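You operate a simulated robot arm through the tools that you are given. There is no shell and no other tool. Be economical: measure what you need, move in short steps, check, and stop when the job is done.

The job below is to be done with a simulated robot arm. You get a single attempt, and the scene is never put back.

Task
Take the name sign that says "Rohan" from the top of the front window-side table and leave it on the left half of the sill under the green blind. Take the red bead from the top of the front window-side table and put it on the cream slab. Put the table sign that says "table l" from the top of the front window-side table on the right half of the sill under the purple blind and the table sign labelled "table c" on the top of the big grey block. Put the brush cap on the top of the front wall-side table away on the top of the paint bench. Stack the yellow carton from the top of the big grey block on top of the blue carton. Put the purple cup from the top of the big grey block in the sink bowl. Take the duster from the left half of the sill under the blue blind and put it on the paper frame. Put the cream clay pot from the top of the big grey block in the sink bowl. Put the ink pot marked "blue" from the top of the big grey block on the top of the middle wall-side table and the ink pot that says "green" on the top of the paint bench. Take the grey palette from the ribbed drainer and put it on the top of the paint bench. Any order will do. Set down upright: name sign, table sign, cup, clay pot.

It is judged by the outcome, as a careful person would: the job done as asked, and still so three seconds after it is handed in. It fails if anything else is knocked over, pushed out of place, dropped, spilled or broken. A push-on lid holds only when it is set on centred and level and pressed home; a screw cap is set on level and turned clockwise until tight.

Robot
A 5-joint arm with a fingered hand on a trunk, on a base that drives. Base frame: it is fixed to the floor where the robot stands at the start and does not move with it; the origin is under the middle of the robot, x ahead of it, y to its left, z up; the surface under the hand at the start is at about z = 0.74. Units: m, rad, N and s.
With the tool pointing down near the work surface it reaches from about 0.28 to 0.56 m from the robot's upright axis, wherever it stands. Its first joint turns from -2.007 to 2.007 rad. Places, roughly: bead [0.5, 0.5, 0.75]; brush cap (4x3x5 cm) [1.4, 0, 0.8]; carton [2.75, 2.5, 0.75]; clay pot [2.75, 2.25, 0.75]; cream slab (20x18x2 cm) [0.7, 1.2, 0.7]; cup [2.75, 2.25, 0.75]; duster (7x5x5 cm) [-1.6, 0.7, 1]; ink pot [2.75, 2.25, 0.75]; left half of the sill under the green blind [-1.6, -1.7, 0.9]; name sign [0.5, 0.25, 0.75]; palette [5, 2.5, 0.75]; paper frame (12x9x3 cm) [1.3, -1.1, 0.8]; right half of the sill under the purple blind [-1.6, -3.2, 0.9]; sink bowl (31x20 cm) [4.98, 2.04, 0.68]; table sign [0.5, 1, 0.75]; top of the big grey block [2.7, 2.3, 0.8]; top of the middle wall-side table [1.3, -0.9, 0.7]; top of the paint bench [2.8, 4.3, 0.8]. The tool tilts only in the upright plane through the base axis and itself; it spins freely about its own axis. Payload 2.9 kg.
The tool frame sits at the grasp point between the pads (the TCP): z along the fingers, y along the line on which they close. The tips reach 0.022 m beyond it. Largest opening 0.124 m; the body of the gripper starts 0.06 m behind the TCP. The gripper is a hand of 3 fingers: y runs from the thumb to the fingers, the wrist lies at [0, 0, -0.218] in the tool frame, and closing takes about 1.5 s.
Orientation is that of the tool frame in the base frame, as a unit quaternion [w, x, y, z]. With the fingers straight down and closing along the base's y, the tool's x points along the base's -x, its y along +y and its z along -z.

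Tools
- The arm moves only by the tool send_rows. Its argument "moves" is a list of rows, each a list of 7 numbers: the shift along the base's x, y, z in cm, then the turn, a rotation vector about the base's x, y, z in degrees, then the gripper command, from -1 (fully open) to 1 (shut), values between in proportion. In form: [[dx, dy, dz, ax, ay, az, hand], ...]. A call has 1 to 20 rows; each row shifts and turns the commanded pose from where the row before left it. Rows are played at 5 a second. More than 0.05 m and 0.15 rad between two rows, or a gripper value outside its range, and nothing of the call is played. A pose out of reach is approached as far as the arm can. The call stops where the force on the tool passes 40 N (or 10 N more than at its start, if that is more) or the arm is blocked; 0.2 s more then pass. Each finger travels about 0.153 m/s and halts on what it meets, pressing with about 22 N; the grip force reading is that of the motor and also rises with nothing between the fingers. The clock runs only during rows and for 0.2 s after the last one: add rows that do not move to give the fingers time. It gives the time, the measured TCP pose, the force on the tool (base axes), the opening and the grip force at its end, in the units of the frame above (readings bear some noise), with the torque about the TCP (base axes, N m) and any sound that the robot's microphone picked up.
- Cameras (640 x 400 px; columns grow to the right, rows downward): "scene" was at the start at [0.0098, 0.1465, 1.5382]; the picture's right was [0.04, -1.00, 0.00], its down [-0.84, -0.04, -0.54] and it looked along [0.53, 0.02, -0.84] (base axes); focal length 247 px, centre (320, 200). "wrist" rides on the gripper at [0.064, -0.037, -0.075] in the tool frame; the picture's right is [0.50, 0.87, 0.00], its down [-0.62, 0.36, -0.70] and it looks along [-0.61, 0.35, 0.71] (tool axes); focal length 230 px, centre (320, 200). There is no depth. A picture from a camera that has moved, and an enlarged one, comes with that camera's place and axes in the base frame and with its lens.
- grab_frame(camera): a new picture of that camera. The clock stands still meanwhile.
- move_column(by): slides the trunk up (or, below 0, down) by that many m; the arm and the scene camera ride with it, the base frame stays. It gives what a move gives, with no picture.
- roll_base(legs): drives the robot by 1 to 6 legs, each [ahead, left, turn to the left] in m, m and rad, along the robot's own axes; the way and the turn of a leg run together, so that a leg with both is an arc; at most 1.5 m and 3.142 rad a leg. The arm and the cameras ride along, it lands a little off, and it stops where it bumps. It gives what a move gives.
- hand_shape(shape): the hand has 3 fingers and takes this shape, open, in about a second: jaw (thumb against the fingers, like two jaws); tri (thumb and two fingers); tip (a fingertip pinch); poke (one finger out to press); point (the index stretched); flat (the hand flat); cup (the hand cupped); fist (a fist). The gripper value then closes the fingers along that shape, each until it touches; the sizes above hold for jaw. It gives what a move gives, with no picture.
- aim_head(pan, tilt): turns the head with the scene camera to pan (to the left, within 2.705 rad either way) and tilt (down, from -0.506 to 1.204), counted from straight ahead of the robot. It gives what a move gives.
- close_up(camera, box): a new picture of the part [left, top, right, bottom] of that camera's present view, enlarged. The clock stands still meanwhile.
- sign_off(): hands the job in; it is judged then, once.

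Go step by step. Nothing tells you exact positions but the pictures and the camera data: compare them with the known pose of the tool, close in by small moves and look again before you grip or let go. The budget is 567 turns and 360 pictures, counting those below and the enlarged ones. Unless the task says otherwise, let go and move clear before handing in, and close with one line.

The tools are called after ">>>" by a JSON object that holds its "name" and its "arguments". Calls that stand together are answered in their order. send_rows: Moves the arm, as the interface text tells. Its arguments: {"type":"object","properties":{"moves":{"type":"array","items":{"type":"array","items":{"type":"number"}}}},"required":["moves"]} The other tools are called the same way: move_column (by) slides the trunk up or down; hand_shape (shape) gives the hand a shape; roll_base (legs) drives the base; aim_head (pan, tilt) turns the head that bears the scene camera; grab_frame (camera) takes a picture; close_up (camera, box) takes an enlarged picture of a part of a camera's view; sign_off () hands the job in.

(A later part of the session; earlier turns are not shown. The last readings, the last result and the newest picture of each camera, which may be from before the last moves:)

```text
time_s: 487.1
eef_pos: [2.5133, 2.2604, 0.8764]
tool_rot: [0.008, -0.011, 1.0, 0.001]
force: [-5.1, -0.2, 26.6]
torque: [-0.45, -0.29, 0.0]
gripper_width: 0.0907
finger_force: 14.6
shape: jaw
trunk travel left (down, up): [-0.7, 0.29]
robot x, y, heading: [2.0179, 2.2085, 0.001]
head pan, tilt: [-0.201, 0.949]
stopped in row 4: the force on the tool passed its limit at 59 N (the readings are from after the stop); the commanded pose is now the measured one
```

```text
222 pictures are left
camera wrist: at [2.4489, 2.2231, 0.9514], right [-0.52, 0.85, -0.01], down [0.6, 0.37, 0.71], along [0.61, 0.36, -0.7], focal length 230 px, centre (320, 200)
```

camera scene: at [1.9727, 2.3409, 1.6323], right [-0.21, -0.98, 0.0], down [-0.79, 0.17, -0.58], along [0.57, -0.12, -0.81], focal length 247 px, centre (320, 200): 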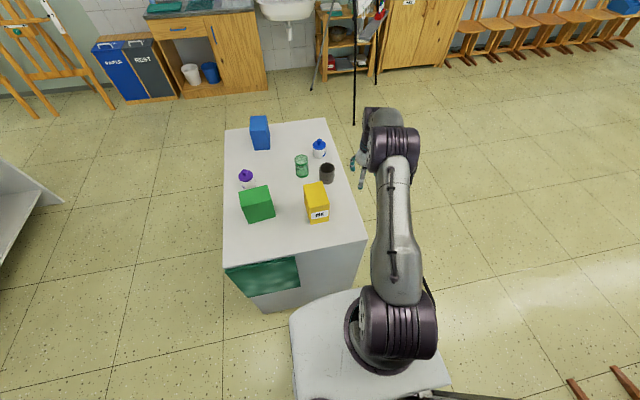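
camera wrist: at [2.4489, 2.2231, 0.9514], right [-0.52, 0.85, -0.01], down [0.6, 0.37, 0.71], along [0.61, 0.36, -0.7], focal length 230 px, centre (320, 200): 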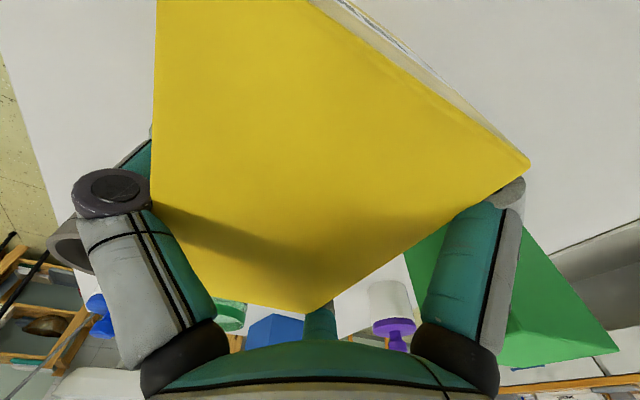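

The palm touched the carton's top. I'll rise a little and then close the fingers.

>>> {"name": "send_rows", "arguments": {"moves": [[0, 0, 0, 0, 0, 0, -0.7], [0, 0, 1.2, 0, 0, 0, -0.7], [0, 0, 0, 0, 0, 0, -0.7], [0, 0, 0, 0, 0, 0, -0.2], [0, 0, 0, 0, 0, 0, 0.3], [0, 0, 0, 0, 0, 0, 0.6], [0, 0, 0, 0, 0, 0, 0.6], [0, 0, 0, 0, 0, 0, 0.6], [0, 0, 0, 0, 0, 0, 0.6]]}}

>>> {"name": "grab_frame", "arguments": {"camera": "wrist"}}

>>> {"name": "close_up", "arguments": {"camera": "scene", "box": [215, 110, 415, 260]}}

```text
time_s: 489.1
eef_pos: [2.514, 2.2605, 0.8853]
tool_rot: [0.006, -0.01, 1.0, -0.001]
force: [-0.3, 1.1, -0.2]
torque: [0.21, 0.01, -0.02]
gripper_width: 0.0881
finger_force: 22.2
shape: jaw
trunk travel left (down, up): [-0.7, 0.29]
robot x, y, heading: [2.0215, 2.2075, -0.003]
head pan, tilt: [-0.201, 0.949]
```

```text
221 pictures are left
camera wrist: at [2.45, 2.2227, 0.96], right [-0.52, 0.86, 0.0], down [0.6, 0.37, 0.71], along [0.61, 0.36, -0.71], focal length 230 px, centre (320, 200)
```

wrist: 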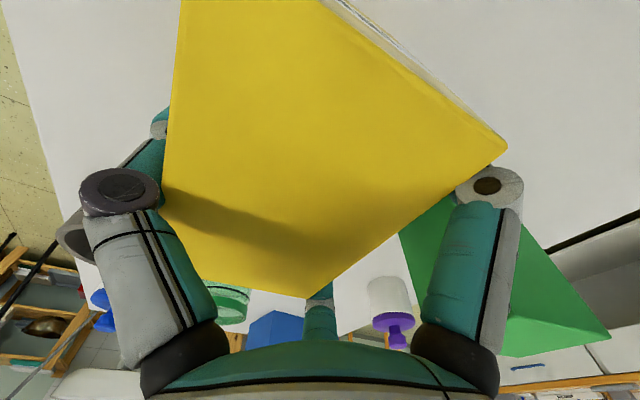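

```text
2.67 times, centred on (315, 185) of scene
camera zoom: at [2.0321, 2.3409, 1.5922], right [-0.2, -0.98, 0.0], down [-0.8, 0.16, -0.58], along [0.57, -0.12, -0.81], focal length 659 px, centre (333, 240)
```

zoom: 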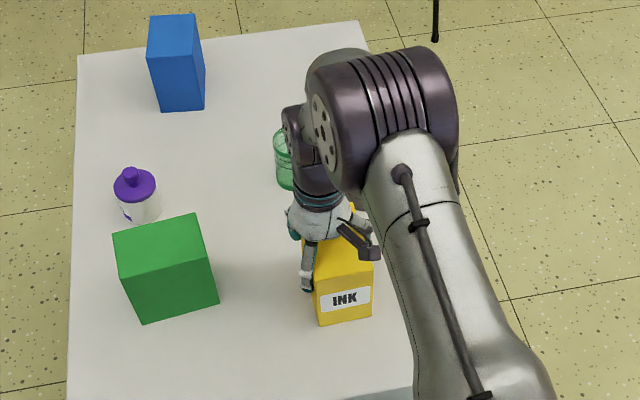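

>>> {"name": "send_rows", "arguments": {"moves": [[0, 0, 1, 0, 0, 0, 0.8], [0, 0, 2, 0, 0, 0, 0.8], [0, 0, 3, 0, 0, 0, 0.8], [0, 0, 0, 0, 0, 0, 0.8]]}}

>>> {"name": "close_up", "arguments": {"camera": "scene", "box": [215, 110, 415, 260]}}

```text
time_s: 490.1
eef_pos: [2.5162, 2.263, 0.946]
tool_rot: [0.005, -0.009, 1.0, 0.001]
force: [0.9, 0.8, -4.2]
torque: [0.11, -0.02, -0.01]
gripper_width: 0.0866
finger_force: 22.1
shape: jaw
trunk travel left (down, up): [-0.7, 0.29]
robot x, y, heading: [2.0209, 2.2116, -0.004]
head pan, tilt: [-0.201, 0.949]
```

```text
2.67 times, centred on (315, 185) of scene
camera zoom: at [2.0331, 2.3408, 1.5922], right [-0.2, -0.98, 0.0], down [-0.8, 0.16, -0.58], along [0.57, -0.12, -0.81], focal length 659 px, centre (333, 240)
```

zoom: 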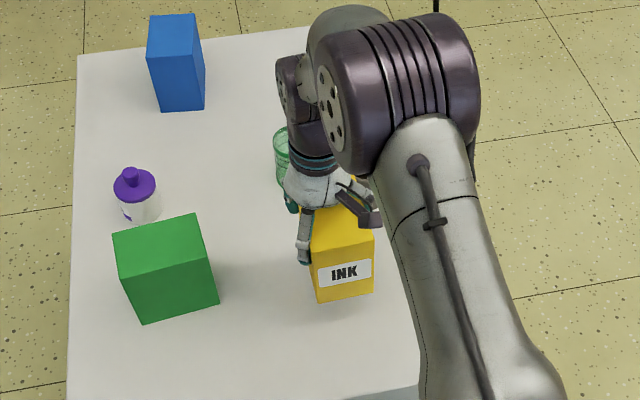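

The yellow carton is held firmly. I'll raise it, go round to the +y side, and turn it to match the blue carton.

>>> {"name": "move_column", "arguments": {"by": 0.16}}

>>> {"name": "roll_base", "arguments": {"legs": [[-0.06, 0, 0], [0, 1.0, 0], [0, 0, -1.57], [0, 0.9, 0]]}}

>>> {"name": "send_rows", "arguments": {"moves": [[0, 0, 0, 0, 0, -8, 0.8], [0, 0, 0, 0, 0, -8, 0.8], [0, 0, 0, 0, 0, -8, 0.8], [0, 0, 0, 0, 0, -8, 0.8], [0, 0, 0, 0, 0, -8, 0.8], [0, 0, 0, 0, 0, -8, 0.8], [0, 0, 0, 0, 0, -8, 0.8], [0, 0, 0, 0, 0, -8, 0.8], [0, 0, 0, 0, 0, -8, 0.8], [0, 0, 0, 0, 0, -8, 0.8], [0, 0, 0, 0, 0, -8, 0.8], [0, 0, 0, 0, 0, -8, 0.8], [0, 0, 0, 0, 0, 0, 0.8]]}}

>>> {"name": "aim_head", "arguments": {"pan": 0.1, "tilt": 1.0}}

>>> {"name": "grab_frame", "arguments": {"camera": "scene"}}

```text
time_s: 491.9
eef_pos: [2.5149, 2.2634, 1.1055]
tool_rot: [0.005, -0.01, 1.0, 0.001]
force: [0.2, -0.2, -5.0]
torque: [0.1, -0.06, 0.02]
gripper_width: 0.0862
finger_force: 22.9
shape: jaw
trunk travel left (down, up): [-0.86, 0.13]
robot x, y, heading: [2.02, 2.2063, 0.002]
head pan, tilt: [-0.201, 0.949]
```

```text
time_s: 505.8
eef_pos: [2.9252, 2.7182, 1.1054]
tool_rot: [0.004, 0.699, 0.715, -0.003]
force: [-0.1, -0.8, -3.7]
torque: [-0.06, -0.11, -0.01]
gripper_width: 0.0851
finger_force: 21.8
shape: jaw
trunk travel left (down, up): [-0.86, 0.13]
robot x, y, heading: [2.8733, 3.2165, -1.572]
head pan, tilt: [-0.201, 0.949]
```

```text
time_s: 508.6
eef_pos: [2.9257, 2.7202, 1.1047]
tool_rot: [-0.001, 0.999, -0.042, 0.0]
force: [-0.2, -0.3, -4.7]
torque: [-0.09, 0.07, 0.01]
gripper_width: 0.0843
finger_force: 22.1
shape: jaw
trunk travel left (down, up): [-0.86, 0.13]
robot x, y, heading: [2.8729, 3.2162, -1.572]
head pan, tilt: [-0.201, 0.949]
```

```text
time_s: 509.4
eef_pos: [2.9251, 2.7202, 1.1056]
tool_rot: [-0.001, 0.999, -0.041, 0.0]
force: [0.0, -0.4, -4.3]
torque: [-0.09, 0.03, 0.01]
gripper_width: 0.0845
finger_force: 22.3
shape: jaw
trunk travel left (down, up): [-0.86, 0.13]
robot x, y, heading: [2.8763, 3.2147, -1.573]
head pan, tilt: [0.099, 1.0]
```

```text
218 pictures are left
camera scene: at [3.0264, 3.2034, 1.7486], right [-1.0, -0.1, 0.0], down [-0.08, 0.84, -0.54], along [0.05, -0.54, -0.84], focal length 247 px, centre (320, 200)
```

scene: 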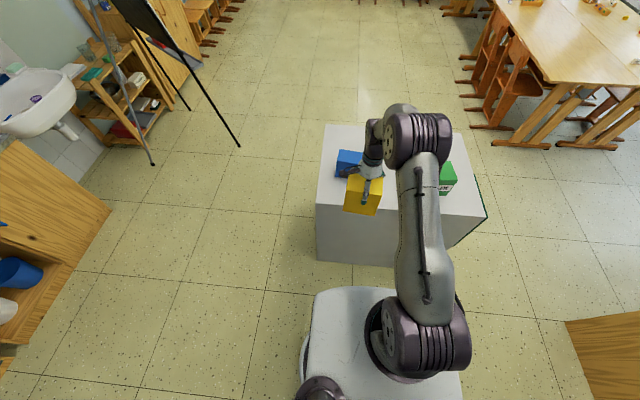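

>>> {"name": "close_up", "arguments": {"camera": "scene", "box": [310, 130, 430, 220]}}

>>> {"name": "grab_frame", "arguments": {"camera": "wrist"}}

```text
4.44 times, centred on (370, 175) of scene
camera zoom: at [3.0264, 3.2034, 1.7486], right [-1.0, -0.1, 0.0], down [-0.08, 0.84, -0.54], along [0.05, -0.54, -0.84], focal length 1099 px, centre (98, 311)
```

zoom: 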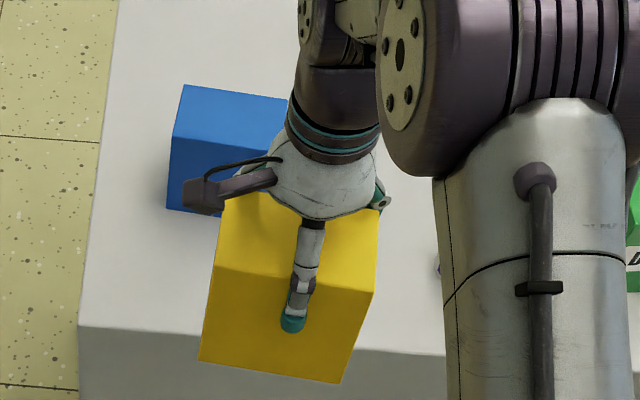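

```text
216 pictures are left
camera wrist: at [2.9916, 2.7517, 1.1815], right [0.43, -0.9, 0.0], down [-0.64, -0.31, 0.7], along [-0.63, -0.3, -0.71], focal length 230 px, centre (320, 200)
```

wrist: 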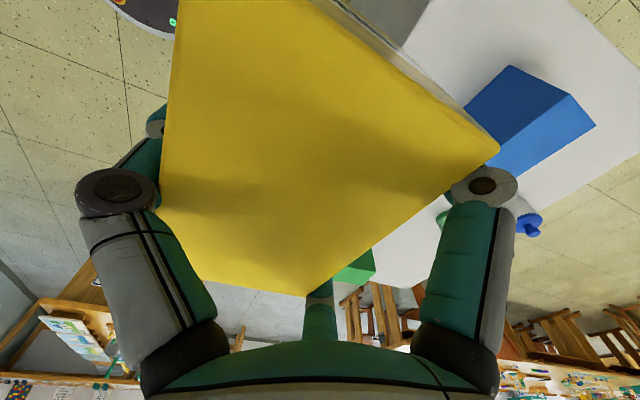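

>>> {"name": "roll_base", "arguments": {"legs": [[0.31, 0.05, 0]]}}

>>> {"name": "send_rows", "arguments": {"moves": [[0, 0, -2, 0, 0, 3, 0.8], [0, 0, -2, 0, 0, 0, 0.8], [0, 0, 0, 0, 0, 0, 0.8]]}}

>>> {"name": "grab_frame", "arguments": {"camera": "scene"}}

>>> {"name": "close_up", "arguments": {"camera": "scene", "box": [300, 140, 460, 260]}}

>>> {"name": "grab_frame", "arguments": {"camera": "wrist"}}

```text
time_s: 511.5
eef_pos: [2.9767, 2.4126, 1.1063]
tool_rot: [-0.001, 0.999, -0.04, 0.0]
force: [-0.4, -0.2, -4.2]
torque: [-0.08, 0.03, -0.01]
gripper_width: 0.0845
finger_force: 22.2
shape: jaw
trunk travel left (down, up): [-0.86, 0.13]
robot x, y, heading: [2.9254, 2.9087, -1.566]
head pan, tilt: [0.099, 1.0]
```

```text
time_s: 512.3
eef_pos: [2.9765, 2.4117, 1.0657]
tool_rot: [-0.001, 1.0, -0.013, 0.0]
force: [-0.4, -0.3, -4.4]
torque: [-0.11, 0.02, 0.01]
gripper_width: 0.0841
finger_force: 22.1
shape: jaw
trunk travel left (down, up): [-0.86, 0.13]
robot x, y, heading: [2.9236, 2.9106, -1.565]
head pan, tilt: [0.099, 1.0]
```

```text
215 pictures are left
camera scene: at [3.0768, 2.897, 1.7486], right [-0.99, -0.1, 0.0], down [-0.09, 0.84, -0.54], along [0.06, -0.54, -0.84], focal length 247 px, centre (320, 200)
```

scene: 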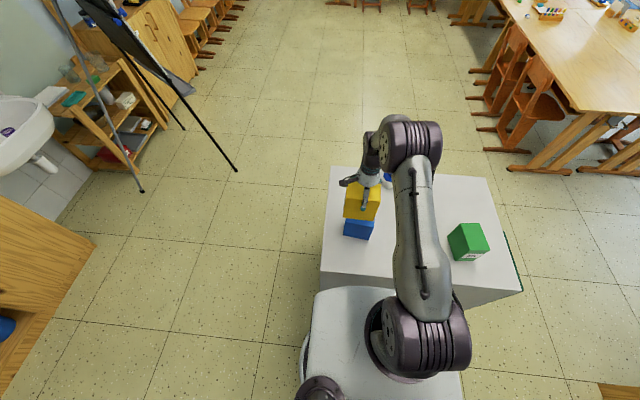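

```text
3.33 times, centred on (380, 200) of scene
camera zoom: at [3.0768, 2.897, 1.7486], right [-0.99, -0.1, 0.0], down [-0.09, 0.84, -0.54], along [0.06, -0.54, -0.84], focal length 824 px, centre (120, 200)
```

zoom: 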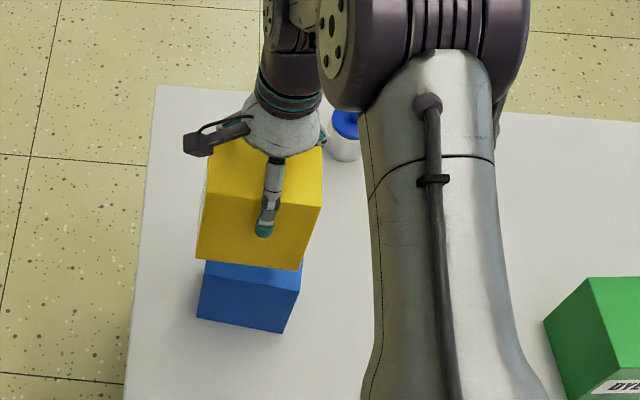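

```text
213 pictures are left
camera wrist: at [3.0415, 2.448, 1.1419], right [0.48, -0.88, 0.0], down [-0.63, -0.34, 0.7], along [-0.62, -0.33, -0.71], focal length 230 px, centre (320, 200)
```

wrist: 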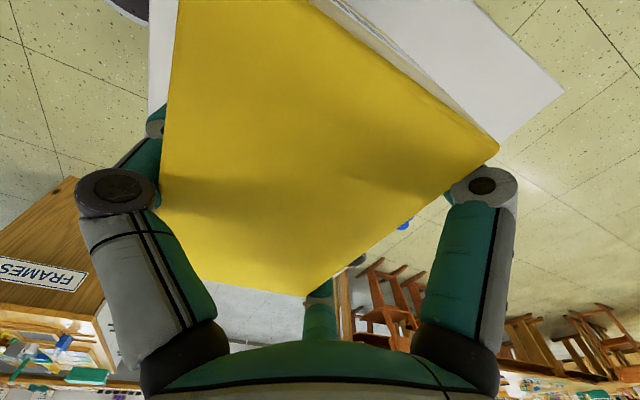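

The blue carton's centre is about (2.968, 2.414) with a -5° yaw, and the yellow one needs a small shift. I'll adjust and lower.

>>> {"name": "send_rows", "arguments": {"moves": [[-1.8, -0.9, -1, 0, 0, -4, 0.8], [0, 0, -2, 0, 0, 0, 0.8], [0, 0, -1, 0, 0, 0, 0.8], [0, 0, 0, 0, 0, 0, 0.8]]}}

>>> {"name": "close_up", "arguments": {"camera": "scene", "box": [300, 140, 460, 260]}}

```text
time_s: 513.3
eef_pos: [2.9583, 2.403, 1.0266]
tool_rot: [0.0, 0.999, -0.049, 0.001]
force: [-0.5, -0.7, -4.6]
torque: [-0.09, 0.04, -0.01]
gripper_width: 0.0843
finger_force: 22.2
shape: jaw
trunk travel left (down, up): [-0.86, 0.13]
robot x, y, heading: [2.9251, 2.9089, -1.563]
head pan, tilt: [0.099, 1.0]
```

```text
3.33 times, centred on (380, 200) of scene
camera zoom: at [3.0765, 2.8965, 1.7486], right [-0.99, -0.1, 0.0], down [-0.09, 0.84, -0.54], along [0.06, -0.54, -0.84], focal length 824 px, centre (120, 200)
```

zoom: 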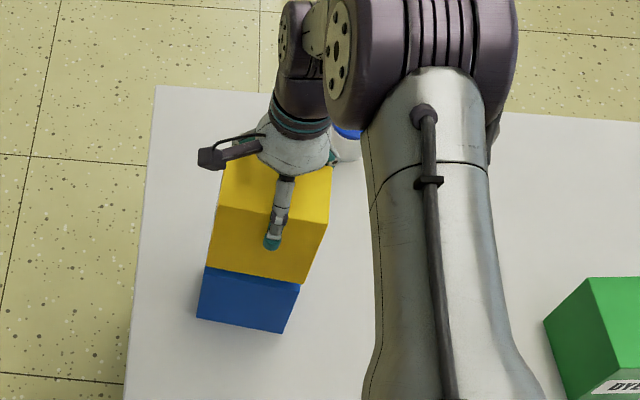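

>>> {"name": "send_rows", "arguments": {"moves": [[-0.2, -0.5, -0.8, 0, 0, 0, 0.8], [0, 0, -0.5, 0, 0, 0, 0.8], [0, 0, 0, 0, 0, 0, 0.8]]}}

>>> {"name": "close_up", "arguments": {"camera": "scene", "box": [320, 160, 420, 230]}}

```text
time_s: 514.1
eef_pos: [2.9558, 2.3981, 1.0124]
tool_rot: [0.0, 0.999, -0.049, 0.0]
force: [-0.4, 0.3, -4.8]
torque: [-0.12, 0.05, -0.05]
gripper_width: 0.0842
finger_force: 21.9
shape: jaw
trunk travel left (down, up): [-0.86, 0.13]
robot x, y, heading: [2.9237, 2.9065, -1.568]
head pan, tilt: [0.099, 1.0]
```

```text
5.71 times, centred on (370, 195) of scene
camera zoom: at [3.0769, 2.8967, 1.7486], right [-0.99, -0.1, 0.0], down [-0.09, 0.84, -0.54], along [0.06, -0.54, -0.84], focal length 1413 px, centre (34, 229)
```

zoom: 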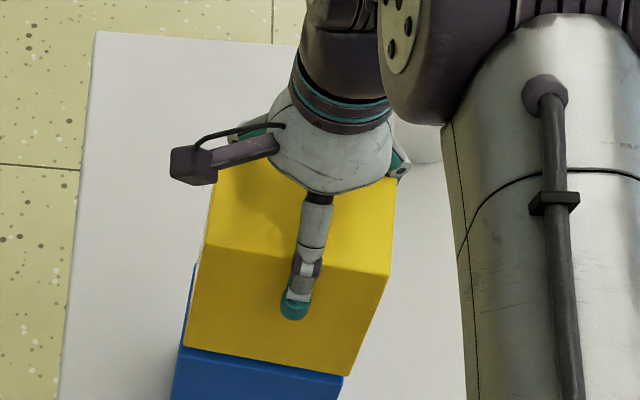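

>>> {"name": "send_rows", "arguments": {"moves": [[0.5, 0, -0.3, 0, 0, 0, 0.8], [0, 0, -0.3, 0, 0, 0, 0.8], [0, 0, 0, 0, 0, 0, 0.8]]}}

```text
time_s: 514.9
eef_pos: [2.9619, 2.3989, 1.007]
tool_rot: [-0.001, 0.999, -0.049, 0.0]
force: [0.2, 0.1, -4.5]
torque: [-0.06, 0.04, 0.01]
gripper_width: 0.0843
finger_force: 22.4
shape: jaw
trunk travel left (down, up): [-0.86, 0.13]
robot x, y, heading: [2.9253, 2.9096, -1.57]
head pan, tilt: [0.099, 1.0]
```

>>> {"name": "send_rows", "arguments": {"moves": [[0, 0, -0.3, 0, 0, 0, 0.8], [0, 0, -0.3, 0, 0, 0, 0.8], [0, 0, 0, 0, 0, 0, 0.8]]}}

```text
time_s: 515.7
eef_pos: [2.9637, 2.4012, 1.0029]
tool_rot: [0.002, 0.999, -0.048, 0.0]
force: [2.1, -0.6, 19.9]
torque: [-0.53, 0.18, -0.01]
gripper_width: 0.0831
finger_force: 22.3
shape: jaw
trunk travel left (down, up): [-0.86, 0.13]
robot x, y, heading: [2.9216, 2.9078, -1.569]
head pan, tilt: [0.099, 1.0]
```

Contact. I'll ease off slightly, release and rise.

>>> {"name": "send_rows", "arguments": {"moves": [[0, 0, 0.15, 0, 0, 0, 0.8], [0, 0, 0, 0, 0, 0, 0], [0, 0, 0, 0, 0, 0, -0.5], [0, 0, 0, 0, 0, 0, -0.8], [0, 0, 0, 0, 0, 0, -0.8], [0, 0, 2, 0, 0, 0, -0.8], [0, 0, 4, 0, 0, 0, -0.8], [0, 0, 3, 0, 0, 0, -0.8], [0, 0, 0, 0, 0, 0, -0.8]]}}

>>> {"name": "grab_frame", "arguments": {"camera": "wrist"}}

>>> {"name": "close_up", "arguments": {"camera": "scene", "box": [300, 140, 460, 260]}}

```text
time_s: 517.7
eef_pos: [2.9602, 2.3988, 1.0924]
tool_rot: [-0.001, 0.999, -0.049, 0.0]
force: [0.4, 0.0, 0.3]
torque: [0.0, 0.01, -0.01]
gripper_width: 0.1113
finger_force: 0.0
shape: jaw
trunk travel left (down, up): [-0.86, 0.13]
robot x, y, heading: [2.9275, 2.9104, -1.566]
head pan, tilt: [0.099, 1.0]
```

```text
210 pictures are left
camera wrist: at [3.0274, 2.4301, 1.1682], right [0.41, -0.91, 0.0], down [-0.65, -0.3, 0.7], along [-0.64, -0.29, -0.71], focal length 230 px, centre (320, 200)
```

wrist: 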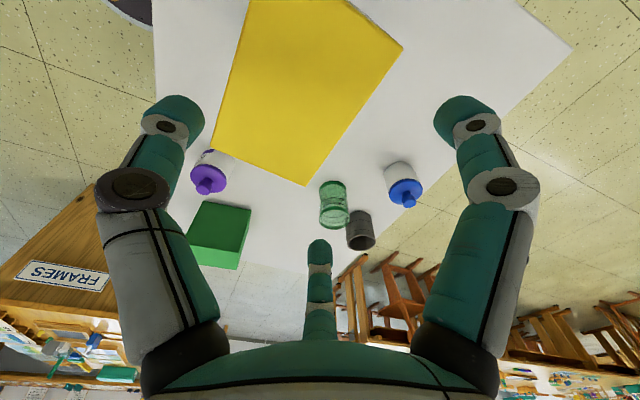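

```text
3.33 times, centred on (380, 200) of scene
camera zoom: at [3.0768, 2.8971, 1.7486], right [-0.99, -0.1, 0.0], down [-0.09, 0.84, -0.54], along [0.06, -0.54, -0.84], focal length 824 px, centre (120, 200)
```

zoom: 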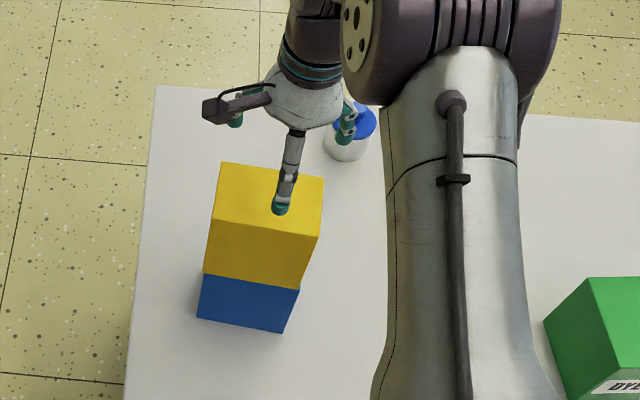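

The stack looks good. Next is the blue ink pot, so I'll go round to the -y side of the block, facing +y.

>>> {"name": "roll_base", "arguments": {"legs": [[-0.35, 0, 0], [0, 0.55, 0], [0, 0, 3.14], [-1.5, 0, 0], [-0.08, 0, 0], [0, 0.6, 0]]}}

>>> {"name": "aim_head", "arguments": {"pan": 0.1, "tilt": 0.95}}

>>> {"name": "grab_frame", "arguments": {"camera": "scene"}}

>>> {"name": "grab_frame", "arguments": {"camera": "wrist"}}

```text
time_s: 540.9
eef_pos: [2.8474, 2.1721, 1.0922]
tool_rot: [0.0, 0.04, 0.999, -0.001]
force: [-1.1, -0.8, -0.1]
torque: [0.01, 0.02, 0.03]
gripper_width: 0.1115
finger_force: 0.1
shape: jaw
trunk travel left (down, up): [-0.86, 0.13]
robot x, y, heading: [2.8898, 1.6612, 1.588]
head pan, tilt: [0.099, 1.0]
```

```text
time_s: 541.5
eef_pos: [2.8461, 2.1725, 1.0921]
tool_rot: [-0.001, 0.04, 0.999, -0.001]
force: [0.2, -1.0, 0.6]
torque: [0.05, 0.01, -0.02]
gripper_width: 0.1116
finger_force: 0.0
shape: jaw
trunk travel left (down, up): [-0.86, 0.13]
robot x, y, heading: [2.8901, 1.6638, 1.594]
head pan, tilt: [0.099, 0.949]
```

```text
208 pictures are left
camera scene: at [2.7392, 1.672, 1.7522], right [0.99, 0.12, 0.0], down [0.1, -0.81, -0.58], along [-0.07, 0.58, -0.81], focal length 247 px, centre (320, 200)
```

scene: 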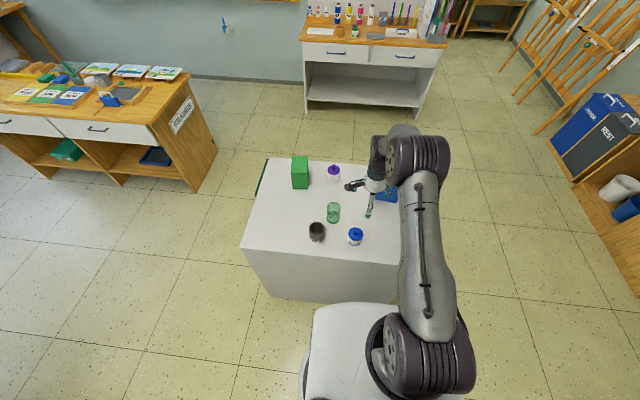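

```text
207 pictures are left
camera wrist: at [2.779, 2.1411, 1.168], right [-0.43, 0.9, 0.0], down [0.64, 0.31, 0.7], along [0.63, 0.3, -0.71], focal length 230 px, centre (320, 200)
```

wrist: 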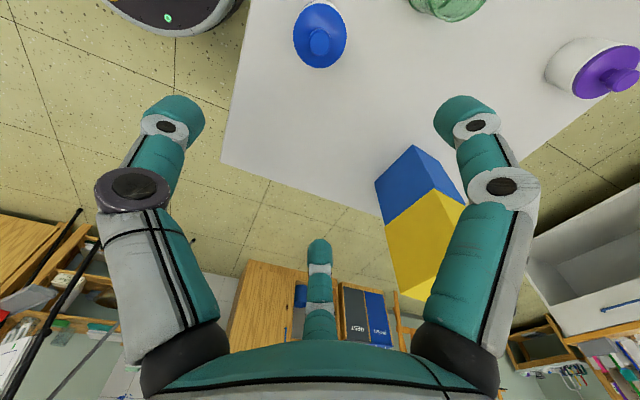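

>>> {"name": "send_rows", "arguments": {"moves": [[-2.2, -0.9, 0, 0, 0, 0, -0.5], [0, 0, 0, 0, 0, 0, -0.5], [0, 0, 0, 0, 0, 0, -0.5]]}}

>>> {"name": "move_column", "arguments": {"by": -0.18}}

>>> {"name": "grab_frame", "arguments": {"camera": "wrist"}}

```text
time_s: 542.3
eef_pos: [2.824, 2.1616, 1.0918]
tool_rot: [-0.001, 0.04, 0.999, -0.001]
force: [0.2, -1.3, -0.2]
torque: [-0.02, -0.01, -0.01]
gripper_width: 0.0933
finger_force: 0.0
shape: jaw
trunk travel left (down, up): [-0.86, 0.13]
robot x, y, heading: [2.8905, 1.6687, 1.592]
head pan, tilt: [0.099, 0.949]
```

```text
time_s: 544.3
eef_pos: [2.8254, 2.162, 0.9123]
tool_rot: [0.001, 0.04, 0.999, -0.001]
force: [-0.1, 0.0, -0.2]
torque: [0.01, 0.01, 0.0]
gripper_width: 0.0934
finger_force: 0.0
shape: jaw
trunk travel left (down, up): [-0.68, 0.31]
robot x, y, heading: [2.8914, 1.662, 1.591]
head pan, tilt: [0.099, 0.949]
```

```text
206 pictures are left
camera wrist: at [2.7574, 2.1316, 0.9886], right [-0.43, 0.9, 0.0], down [0.64, 0.31, 0.7], along [0.63, 0.3, -0.71], focal length 230 px, centre (320, 200)
```

wrist: 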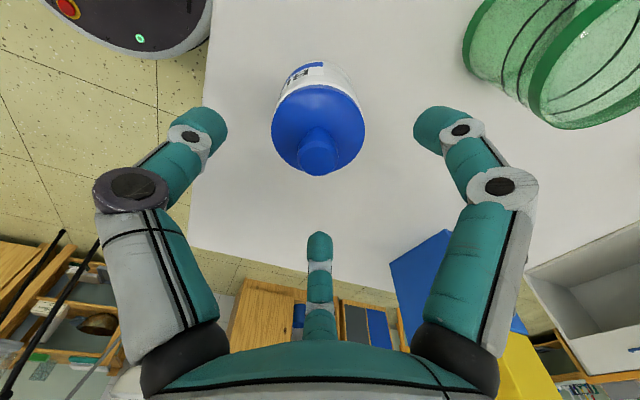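

>>> {"name": "send_rows", "arguments": {"moves": [[0.1, 0.1, -3, 0, 0, 0, -0.45], [0, 0, -3, 0, 0, 0, -0.45], [0, 0, -3.1, 0, 0, 0, -0.45], [0, 0, 0, 0, 0, 0, -0.45], [0, 0, 0, 0, 0, 0, -0.1], [0, 0, 0, 0, 0, 0, 0.3], [0, 0, 0, 0, 0, 0, 1], [0, 0, 0, 0, 0, 0, 1], [0, 0, 0, 0, 0, 0, 1], [0, 0, 0, 0, 0, 0, 1]]}}

>>> {"name": "grab_frame", "arguments": {"camera": "wrist"}}

```text
time_s: 546.5
eef_pos: [2.8245, 2.1639, 0.8186]
tool_rot: [0.0, 0.04, 0.999, -0.001]
force: [-0.7, -0.3, 0.0]
torque: [0.0, -0.03, 0.02]
gripper_width: 0.0513
finger_force: 21.9
shape: jaw
trunk travel left (down, up): [-0.68, 0.31]
robot x, y, heading: [2.8936, 1.6632, 1.594]
head pan, tilt: [0.099, 0.949]
```

```text
205 pictures are left
camera wrist: at [2.7572, 2.1334, 0.8961], right [-0.43, 0.9, 0.0], down [0.64, 0.31, 0.7], along [0.63, 0.3, -0.71], focal length 230 px, centre (320, 200)
```

wrist: 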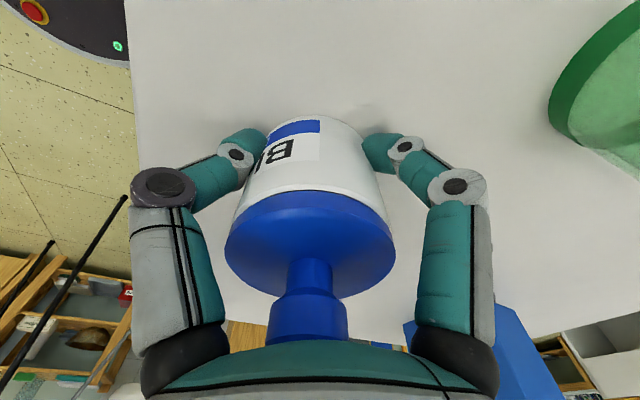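

Gripped on the body. I'll lift and carry it to the middle wall-side table.

>>> {"name": "send_rows", "arguments": {"moves": [[0, 0, 2, 0, 0, 0, 1], [0, 0, 3, 0, 0, 0, 1], [0, 0, 3, 0, 0, 0, 1], [0, 0, 0, 0, 0, 0, 1]]}}

>>> {"name": "move_column", "arguments": {"by": 0.15}}

>>> {"name": "roll_base", "arguments": {"legs": [[0, 0.78, 0], [0, 0, 1.55], [0, 1.4, 0], [0, 0.88, 0]]}}

>>> {"name": "aim_head", "arguments": {"pan": 0.1, "tilt": 0.85}}

>>> {"name": "grab_frame", "arguments": {"camera": "scene"}}

```text
time_s: 547.5
eef_pos: [2.8233, 2.1644, 0.9016]
tool_rot: [0.0, 0.04, 0.999, -0.002]
force: [-0.5, 0.5, -3.2]
torque: [0.0, 0.0, -0.01]
gripper_width: 0.0515
finger_force: 22.4
shape: jaw
trunk travel left (down, up): [-0.68, 0.31]
robot x, y, heading: [2.8921, 1.6654, 1.589]
head pan, tilt: [0.099, 0.949]
```

```text
time_s: 549.3
eef_pos: [2.8238, 2.1653, 1.0516]
tool_rot: [0.0, 0.04, 0.999, -0.001]
force: [0.0, -0.8, -3.7]
torque: [0.03, 0.02, -0.01]
gripper_width: 0.0512
finger_force: 22.2
shape: jaw
trunk travel left (down, up): [-0.83, 0.16]
robot x, y, heading: [2.8901, 1.6626, 1.592]
head pan, tilt: [0.099, 0.949]
```

```text
time_s: 567.8
eef_pos: [1.5433, -0.6074, 1.0522]
tool_rot: [0.001, -0.657, 0.754, -0.001]
force: [0.0, 0.6, -3.2]
torque: [0.03, 0.03, -0.03]
gripper_width: 0.051
finger_force: 22.0
shape: jaw
trunk travel left (down, up): [-0.83, 0.16]
robot x, y, heading: [2.0463, -0.5687, 3.104]
head pan, tilt: [0.099, 0.949]
```

```text
time_s: 568.4
eef_pos: [1.5444, -0.6089, 1.0517]
tool_rot: [0.001, -0.656, 0.754, 0.0]
force: [0.9, 0.7, -3.2]
torque: [-0.03, 0.04, 0.0]
gripper_width: 0.0509
finger_force: 22.0
shape: jaw
trunk travel left (down, up): [-0.83, 0.16]
robot x, y, heading: [2.0507, -0.577, 3.1]
head pan, tilt: [0.099, 0.85]
```

```text
204 pictures are left
camera scene: at [2.0235, -0.7243, 1.7297], right [-0.06, 1.0, 0.0], down [0.75, 0.05, -0.66], along [-0.66, -0.04, -0.75], focal length 247 px, centre (320, 200)
```

scene: 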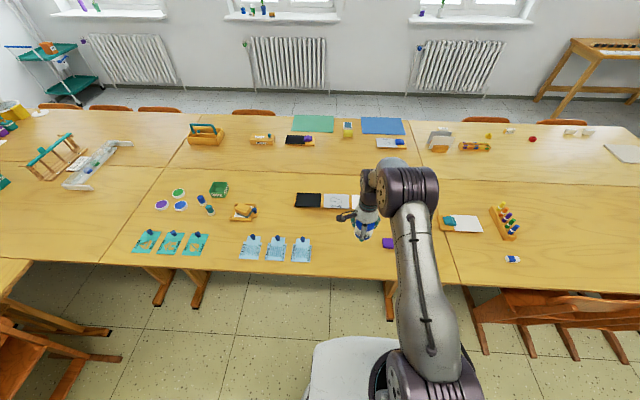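

>>> {"name": "roll_base", "arguments": {"legs": [[0.13, 0.04, 0.03]]}}

>>> {"name": "move_column", "arguments": {"by": -0.18}}

>>> {"name": "grab_frame", "arguments": {"camera": "scene"}}

>>> {"name": "grab_frame", "arguments": {"camera": "wrist"}}

```text
time_s: 569.8
eef_pos: [1.4123, -0.6583, 1.0522]
tool_rot: [0.0, -0.667, 0.745, -0.001]
force: [0.4, 0.2, -3.4]
torque: [0.0, 0.01, 0.02]
gripper_width: 0.0508
finger_force: 21.9
shape: jaw
trunk travel left (down, up): [-0.83, 0.16]
robot x, y, heading: [1.9131, -0.6033, 3.13]
head pan, tilt: [0.099, 0.85]
```

```text
time_s: 571.8
eef_pos: [1.4121, -0.6594, 0.8715]
tool_rot: [0.001, -0.667, 0.745, -0.001]
force: [0.0, -0.1, -3.2]
torque: [0.02, 0.01, -0.02]
gripper_width: 0.051
finger_force: 21.7
shape: jaw
trunk travel left (down, up): [-0.65, 0.34]
robot x, y, heading: [1.9175, -0.6087, 3.133]
head pan, tilt: [0.099, 0.85]
```

```text
203 pictures are left
camera scene: at [1.8947, -0.7602, 1.5497], right [-0.09, 1.0, 0.0], down [0.75, 0.07, -0.66], along [-0.66, -0.06, -0.75], focal length 247 px, centre (320, 200)
```

scene: 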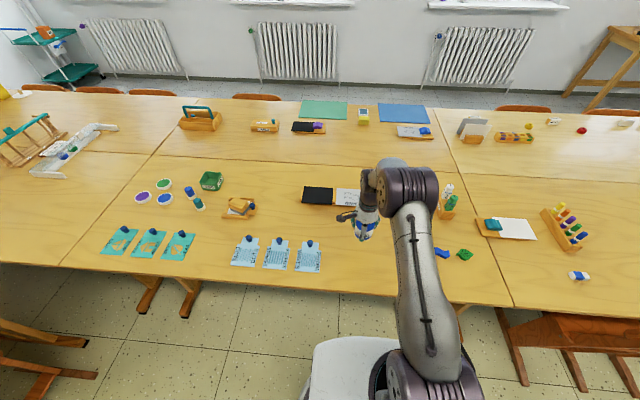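

```text
202 pictures are left
camera wrist: at [1.4409, -0.7258, 0.9475], right [-0.92, -0.4, 0.0], down [-0.29, 0.65, 0.7], along [-0.28, 0.64, -0.71], focal length 230 px, centre (320, 200)
```

wrist: 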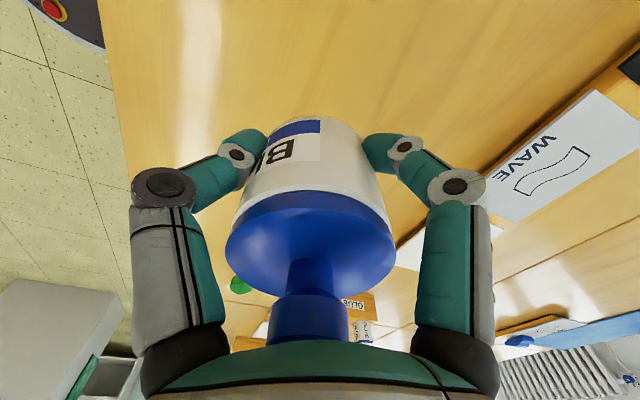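

>>> {"name": "send_rows", "arguments": {"moves": [[0, 0, -4, 0, 0, 0, 1], [0, 0, -4, 0, 0, 0, 1], [0, 0, -0.4, 0, 0, 0, 1], [0, 0, -0.3, 0, 0, 0, 1], [0, 0, 0, 0, 0, 0, 1]]}}

>>> {"name": "send_rows", "arguments": {"moves": [[0, 0, -0.3, 0, 0, 0, 1], [0, 0, -0.3, 0, 0, 0, 1], [0, 0, 0, 0, 0, 0, 1]]}}

```text
time_s: 573.0
eef_pos: [1.4116, -0.6568, 0.785]
tool_rot: [0.0, -0.666, 0.746, -0.001]
force: [1.2, -0.6, -3.8]
torque: [-0.03, 0.01, 0.0]
gripper_width: 0.0509
finger_force: 22.3
shape: jaw
trunk travel left (down, up): [-0.65, 0.34]
robot x, y, heading: [1.917, -0.6093, 3.133]
head pan, tilt: [0.099, 0.85]
```

```text
time_s: 573.8
eef_pos: [1.4116, -0.6579, 0.7782]
tool_rot: [0.0, -0.667, 0.745, -0.001]
force: [-0.1, -0.4, -3.5]
torque: [0.02, 0.03, -0.01]
gripper_width: 0.0509
finger_force: 21.8
shape: jaw
trunk travel left (down, up): [-0.65, 0.34]
robot x, y, heading: [1.9143, -0.6096, 3.136]
head pan, tilt: [0.099, 0.85]
```

>>> {"name": "send_rows", "arguments": {"moves": [[0, 0, -0.3, 0, 0, 0, 1], [0, 0, -0.2, 0, 0, 0, 1], [0, 0, 0, 0, 0, 0, 1]]}}

```text
time_s: 574.5
eef_pos: [1.4117, -0.6584, 0.7735]
tool_rot: [0.001, -0.667, 0.745, -0.001]
force: [0.5, 0.0, -2.9]
torque: [-0.02, 0.02, -0.01]
gripper_width: 0.0509
finger_force: 22.2
shape: jaw
trunk travel left (down, up): [-0.65, 0.34]
robot x, y, heading: [1.9133, -0.6076, 3.131]
head pan, tilt: [0.099, 0.85]
```

>>> {"name": "send_rows", "arguments": {"moves": [[0, 0, -0.3, 0, 0, 0, 1], [0, 0, -0.3, 0, 0, 0, 1], [0, 0, 0, 0, 0, 0, 1]]}}

```text
time_s: 575.4
eef_pos: [1.4113, -0.6593, 0.768]
tool_rot: [0.0, -0.667, 0.745, 0.0]
force: [0.0, 0.1, 7.2]
torque: [-0.01, -0.05, -0.03]
gripper_width: 0.051
finger_force: 22.2
shape: jaw
trunk travel left (down, up): [-0.65, 0.34]
robot x, y, heading: [1.9105, -0.6048, 3.137]
head pan, tilt: [0.099, 0.85]
```

The pot is on the table. I'll release and rise.

>>> {"name": "send_rows", "arguments": {"moves": [[0, 0, 0, 0, 0, 0, 0.1], [0, 0, 0, 0, 0, 0, -0.1], [0, 0, 0, 0, 0, 0, -0.3], [0, 0, 0, 0, 0, 0, -0.3], [0, 0, 2, 0, 0, 0, -0.3], [0, 0, 4, 0, 0, 0, -0.3], [0, 0, 5, 0, 0, 0, -0.3], [0, 0, 3, 0, 0, 0, -0.3], [0, 0, 0, 0, 0, 0, -0.3]]}}

>>> {"name": "grab_frame", "arguments": {"camera": "wrist"}}

```text
time_s: 577.4
eef_pos: [1.4101, -0.6584, 0.9094]
tool_rot: [0.0, -0.668, 0.744, 0.0]
force: [-0.7, -0.9, 0.1]
torque: [0.02, 0.02, 0.02]
gripper_width: 0.0802
finger_force: 0.1
shape: jaw
trunk travel left (down, up): [-0.65, 0.34]
robot x, y, heading: [1.9147, -0.6089, 3.13]
head pan, tilt: [0.099, 0.85]
```

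```text
201 pictures are left
camera wrist: at [1.4396, -0.7257, 0.9847], right [-0.92, -0.4, 0.0], down [-0.29, 0.65, 0.7], along [-0.28, 0.64, -0.71], focal length 230 px, centre (320, 200)
```

wrist: 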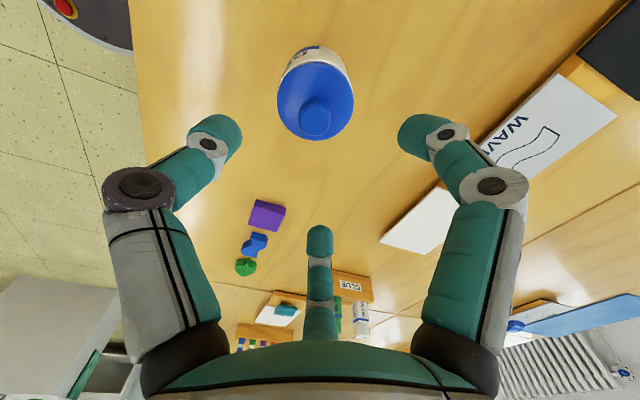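

Done. Now I'll go to the front end of the front tables for the signs, facing -y at about x 0.87.

>>> {"name": "roll_base", "arguments": {"legs": [[-0.2, 0, 0], [0, -1.4, 0], [0, -0.98, 0], [1.2, 0, 0]]}}

>>> {"name": "roll_base", "arguments": {"legs": [[0, 0, 1.57]]}}

>>> {"name": "aim_head", "arguments": {"pan": 0.0, "tilt": 0.9}}

>>> {"name": "grab_frame", "arguments": {"camera": "scene"}}

```text
time_s: 596.0
eef_pos: [0.4075, 1.6854, 0.9086]
tool_rot: [0.001, -0.679, 0.735, 0.0]
force: [-0.2, 1.1, 0.9]
torque: [0.01, -0.03, -0.04]
gripper_width: 0.0801
finger_force: 0.1
shape: jaw
trunk travel left (down, up): [-0.65, 0.34]
robot x, y, heading: [0.91, 1.7508, -3.12]
head pan, tilt: [0.099, 0.85]
```

```text
time_s: 600.2
eef_pos: [0.9773, 1.2526, 0.909]
tool_rot: [0.0, 0.999, -0.038, 0.0]
force: [-0.1, -0.7, -0.5]
torque: [0.02, 0.0, 0.03]
gripper_width: 0.08
finger_force: 0.0
shape: jaw
trunk travel left (down, up): [-0.65, 0.34]
robot x, y, heading: [0.9048, 1.7511, -1.547]
head pan, tilt: [0.099, 0.85]
```

```text
time_s: 600.9
eef_pos: [0.978, 1.2521, 0.908]
tool_rot: [-0.001, 0.999, -0.039, 0.0]
force: [-0.6, 0.4, 0.5]
torque: [0.0, 0.02, -0.02]
gripper_width: 0.0801
finger_force: 0.0
shape: jaw
trunk travel left (down, up): [-0.65, 0.34]
robot x, y, heading: [0.9091, 1.7569, -1.548]
head pan, tilt: [0.0, 0.901]
```

```text
200 pictures are left
camera scene: at [1.0541, 1.7398, 1.5458], right [-1.0, -0.02, 0.0], down [-0.02, 0.78, -0.62], along [0.01, -0.62, -0.78], focal length 247 px, centre (320, 200)
```

scene: 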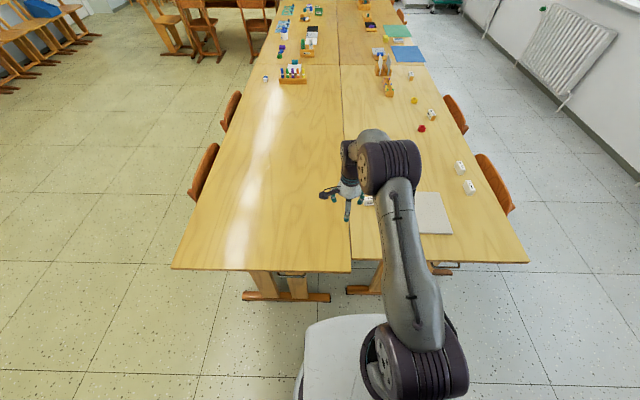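

>>> {"name": "roll_base", "arguments": {"legs": [[0.1, -0.105, -0.02]]}}

>>> {"name": "grab_frame", "arguments": {"camera": "wrist"}}

```text
time_s: 602.2
eef_pos: [0.8602, 1.1469, 0.9083]
tool_rot: [-0.001, 0.999, -0.049, 0.0]
force: [-0.7, -0.5, -0.3]
torque: [0.03, 0.01, 0.0]
gripper_width: 0.0801
finger_force: 0.0
shape: jaw
trunk travel left (down, up): [-0.65, 0.34]
robot x, y, heading: [0.8044, 1.6476, -1.566]
head pan, tilt: [0.0, 0.901]
```

```text
199 pictures are left
camera wrist: at [0.9273, 1.1768, 0.9843], right [0.41, -0.91, 0.0], down [-0.65, -0.3, 0.7], along [-0.64, -0.29, -0.71], focal length 230 px, centre (320, 200)
```

wrist: 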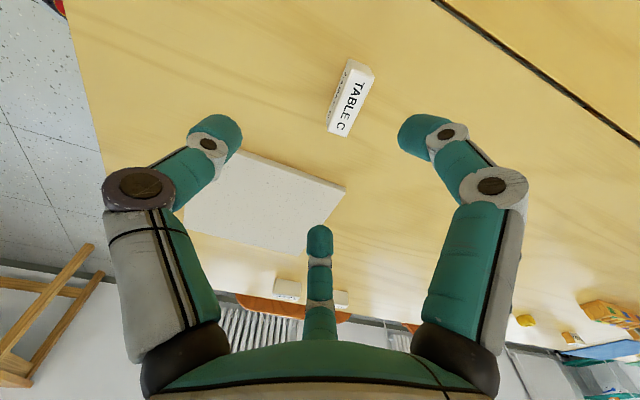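

TABLE C is at (0.866, 1.121), with its long axis about 8° off x. I'll align, descend and grip it.

>>> {"name": "send_rows", "arguments": {"moves": [[0.3, -1.3, -2, 0, 0, 6.5, -0.3], [0.3, -1.3, -3, 0, 0, 6.5, -0.3], [0, 0, -4, 0, 0, 0, -0.3], [0, 0, 0, 0, 0, 0, -0.3]]}}

>>> {"name": "grab_frame", "arguments": {"camera": "wrist"}}

```text
time_s: 603.2
eef_pos: [0.8669, 1.1203, 0.8184]
tool_rot: [-0.001, 0.998, 0.064, 0.0]
force: [0.2, 0.1, 0.0]
torque: [0.01, 0.02, 0.05]
gripper_width: 0.0801
finger_force: 0.0
shape: jaw
trunk travel left (down, up): [-0.65, 0.34]
robot x, y, heading: [0.8006, 1.6503, -1.565]
head pan, tilt: [0.0, 0.901]
```

```text
198 pictures are left
camera wrist: at [0.9253, 1.166, 0.8948], right [0.61, -0.79, 0.0], down [-0.57, -0.43, 0.7], along [-0.56, -0.43, -0.71], focal length 230 px, centre (320, 200)
```

wrist: 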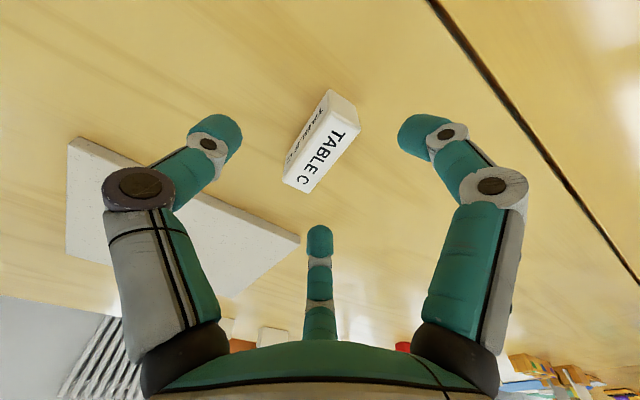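

>>> {"name": "send_rows", "arguments": {"moves": [[0.3, 0, -2.5, 0, 0, 0, -0.3], [0, 0, -2.4, 0, 0, 0, -0.3], [0, 0, 0, 0, 0, 0, 0.2], [0, 0, 0, 0, 0, 0, 1], [0, 0, 0, 0, 0, 0, 1], [0, 0, 0, 0, 0, 0, 1], [0, 0, 0, 0, 0, 0, 1], [0, 0, 3, 0, 0, 0, 1], [0, 0, 4, 0, 0, 0, 1], [0, 0, 4, 0, 0, 0, 1], [0, 0, 0, 0, 0, 0, 1]]}}

>>> {"name": "grab_frame", "arguments": {"camera": "wrist"}}

```text
time_s: 605.6
eef_pos: [0.871, 1.12, 0.878]
tool_rot: [-0.001, 0.998, 0.066, 0.0]
force: [0.5, -0.4, -0.3]
torque: [-0.01, 0.01, 0.0]
gripper_width: 0.0204
finger_force: 21.6
shape: jaw
trunk travel left (down, up): [-0.65, 0.34]
robot x, y, heading: [0.8054, 1.6526, -1.568]
head pan, tilt: [0.0, 0.901]
```

```text
197 pictures are left
camera wrist: at [0.9288, 1.1657, 0.9546], right [0.61, -0.79, 0.0], down [-0.57, -0.43, 0.7], along [-0.56, -0.42, -0.71], focal length 230 px, centre (320, 200)
```

wrist: 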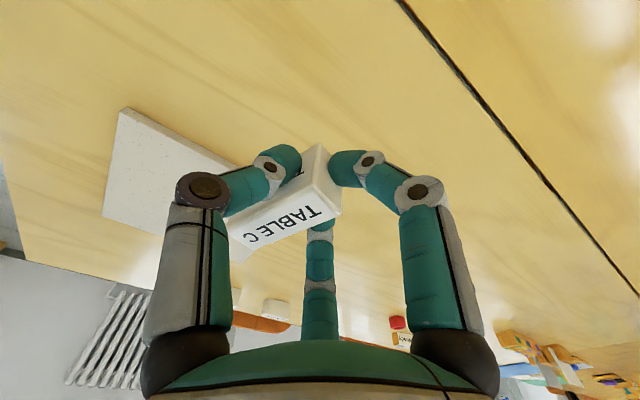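

>>> {"name": "move_column", "arguments": {"by": 0.14}}

>>> {"name": "roll_base", "arguments": {"legs": [[-0.2, 0, 0], [0, 0, 1.57], [1.2, 0.3, 0]]}}

>>> {"name": "aim_head", "arguments": {"pan": 0.0, "tilt": 0.95}}

>>> {"name": "grab_frame", "arguments": {"camera": "scene"}}

```text
time_s: 607.3
eef_pos: [0.8717, 1.1204, 1.0184]
tool_rot: [-0.001, 0.998, 0.064, -0.001]
force: [-0.4, 0.8, 0.1]
torque: [-0.02, 0.03, 0.0]
gripper_width: 0.0205
finger_force: 22.3
shape: jaw
trunk travel left (down, up): [-0.79, 0.2]
robot x, y, heading: [0.8042, 1.648, -1.57]
head pan, tilt: [0.0, 0.901]
```

```text
time_s: 618.5
eef_pos: [2.523, 2.1958, 1.0185]
tool_rot: [-0.001, 0.666, 0.746, -0.001]
force: [0.3, -0.3, -0.6]
torque: [0.03, -0.01, -0.01]
gripper_width: 0.02
finger_force: 22.1
shape: jaw
trunk travel left (down, up): [-0.79, 0.2]
robot x, y, heading: [1.9962, 2.1365, -0.014]
head pan, tilt: [0.0, 0.901]
```

```text
time_s: 619.2
eef_pos: [2.5225, 2.1963, 1.0185]
tool_rot: [0.0, 0.666, 0.746, 0.0]
force: [-0.8, -0.3, 0.5]
torque: [0.01, -0.02, -0.01]
gripper_width: 0.0203
finger_force: 21.9
shape: jaw
trunk travel left (down, up): [-0.79, 0.2]
robot x, y, heading: [1.9946, 2.1362, -0.015]
head pan, tilt: [0.0, 0.949]
```

```text
196 pictures are left
camera scene: at [2.0088, 2.2798, 1.6822], right [-0.01, -1.0, 0.0], down [-0.81, 0.01, -0.58], along [0.58, -0.01, -0.81], focal length 247 px, centre (320, 200)
```

scene: 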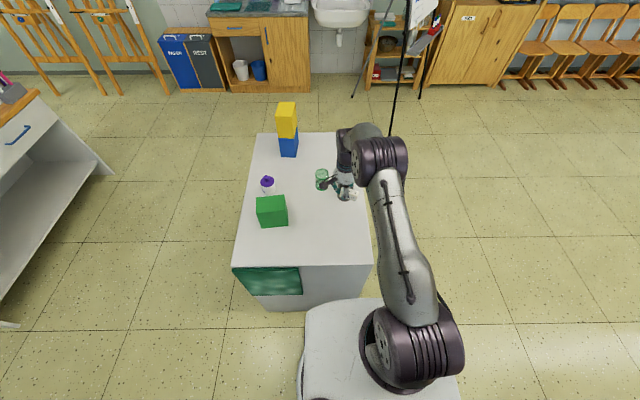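

>>> {"name": "move_column", "arguments": {"by": -0.12}}

>>> {"name": "send_rows", "arguments": {"moves": [[-1.5, 0, -3, 0, 0, 0, 1], [0, 0, -3, 0, 0, 0, 1], [0, 0, -1.3, 0, 0, 0, 1], [0, 0, 0, 0, 0, 0, 1]]}}

>>> {"name": "grab_frame", "arguments": {"camera": "wrist"}}

```text
time_s: 620.7
eef_pos: [2.5217, 2.1954, 0.898]
tool_rot: [0.0, 0.665, 0.746, 0.0]
force: [-0.4, -0.1, -0.4]
torque: [0.01, 0.0, 0.02]
gripper_width: 0.0204
finger_force: 21.5
shape: jaw
trunk travel left (down, up): [-0.67, 0.32]
robot x, y, heading: [1.9985, 2.1354, -0.015]
head pan, tilt: [0.0, 0.949]
```

```text
time_s: 621.7
eef_pos: [2.5075, 2.1958, 0.8245]
tool_rot: [0.0, 0.665, 0.747, -0.001]
force: [0.1, -0.3, -0.2]
torque: [-0.02, 0.01, -0.01]
gripper_width: 0.0199
finger_force: 22.3
shape: jaw
trunk travel left (down, up): [-0.67, 0.32]
robot x, y, heading: [1.9922, 2.1354, -0.016]
head pan, tilt: [0.0, 0.949]
```

```text
195 pictures are left
camera wrist: at [2.4632, 2.2555, 0.9006], right [0.8, 0.59, 0.0], down [0.42, -0.57, 0.7], along [0.42, -0.56, -0.71], focal length 230 px, centre (320, 200)
```

wrist: 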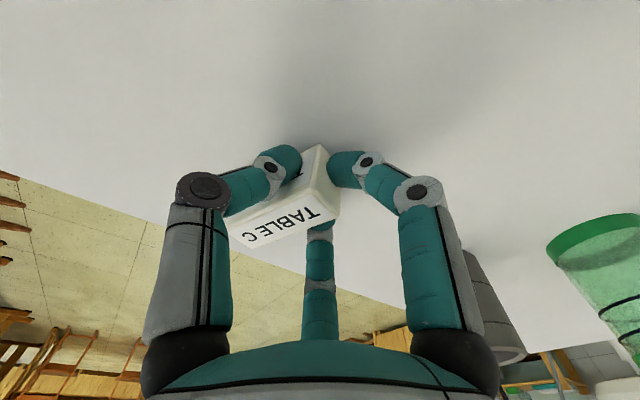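

>>> {"name": "send_rows", "arguments": {"moves": [[0, 0, -0.4, 0, 0, 0, 1], [0, 0, -0.3, 0, 0, 0, 1], [0, 0, 0, 0, 0, 0, 1]]}}

```text
time_s: 622.5
eef_pos: [2.5077, 2.1957, 0.8175]
tool_rot: [0.0, 0.666, 0.746, 0.0]
force: [-0.3, 0.3, 3.8]
torque: [-0.08, 0.08, 0.0]
gripper_width: 0.0204
finger_force: 22.2
shape: jaw
trunk travel left (down, up): [-0.67, 0.32]
robot x, y, heading: [1.9951, 2.137, -0.016]
head pan, tilt: [0.0, 0.949]
```

Touching. I'll release and rise.

>>> {"name": "send_rows", "arguments": {"moves": [[0, 0, 0, 0, 0, 0, 0.6], [0, 0, 0, 0, 0, 0, 0.3], [0, 0, 0, 0, 0, 0, 0], [0, 0, 0, 0, 0, 0, 0], [0, 0, 2, 0, 0, 0, 0], [0, 0, 4, 0, 0, 0, 0], [0, 0, 4, 0, 0, 0, 0], [0, 0, 4, 0, 0, 0, 0], [0, 0, 0, 0, 0, 0, 0]]}}

>>> {"name": "grab_frame", "arguments": {"camera": "wrist"}}

```text
time_s: 624.5
eef_pos: [2.5088, 2.1963, 0.9587]
tool_rot: [-0.001, 0.666, 0.746, 0.0]
force: [-0.1, -0.4, 0.4]
torque: [0.02, 0.0, 0.04]
gripper_width: 0.0615
finger_force: 0.1
shape: jaw
trunk travel left (down, up): [-0.67, 0.32]
robot x, y, heading: [1.9938, 2.1375, -0.016]
head pan, tilt: [0.0, 0.949]
```

```text
194 pictures are left
camera wrist: at [2.4637, 2.255, 1.0347], right [0.8, 0.59, 0.0], down [0.42, -0.57, 0.7], along [0.42, -0.56, -0.71], focal length 230 px, centre (320, 200)
```

wrist: 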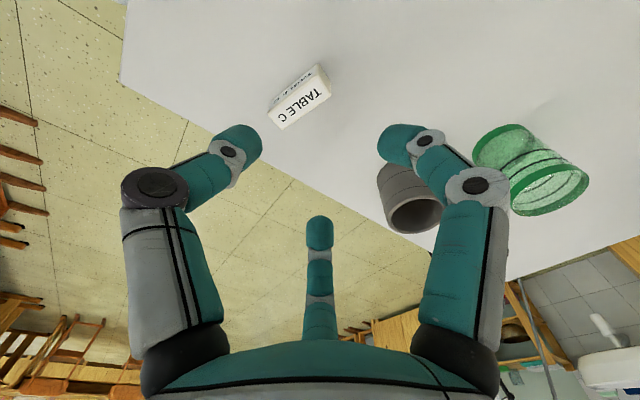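

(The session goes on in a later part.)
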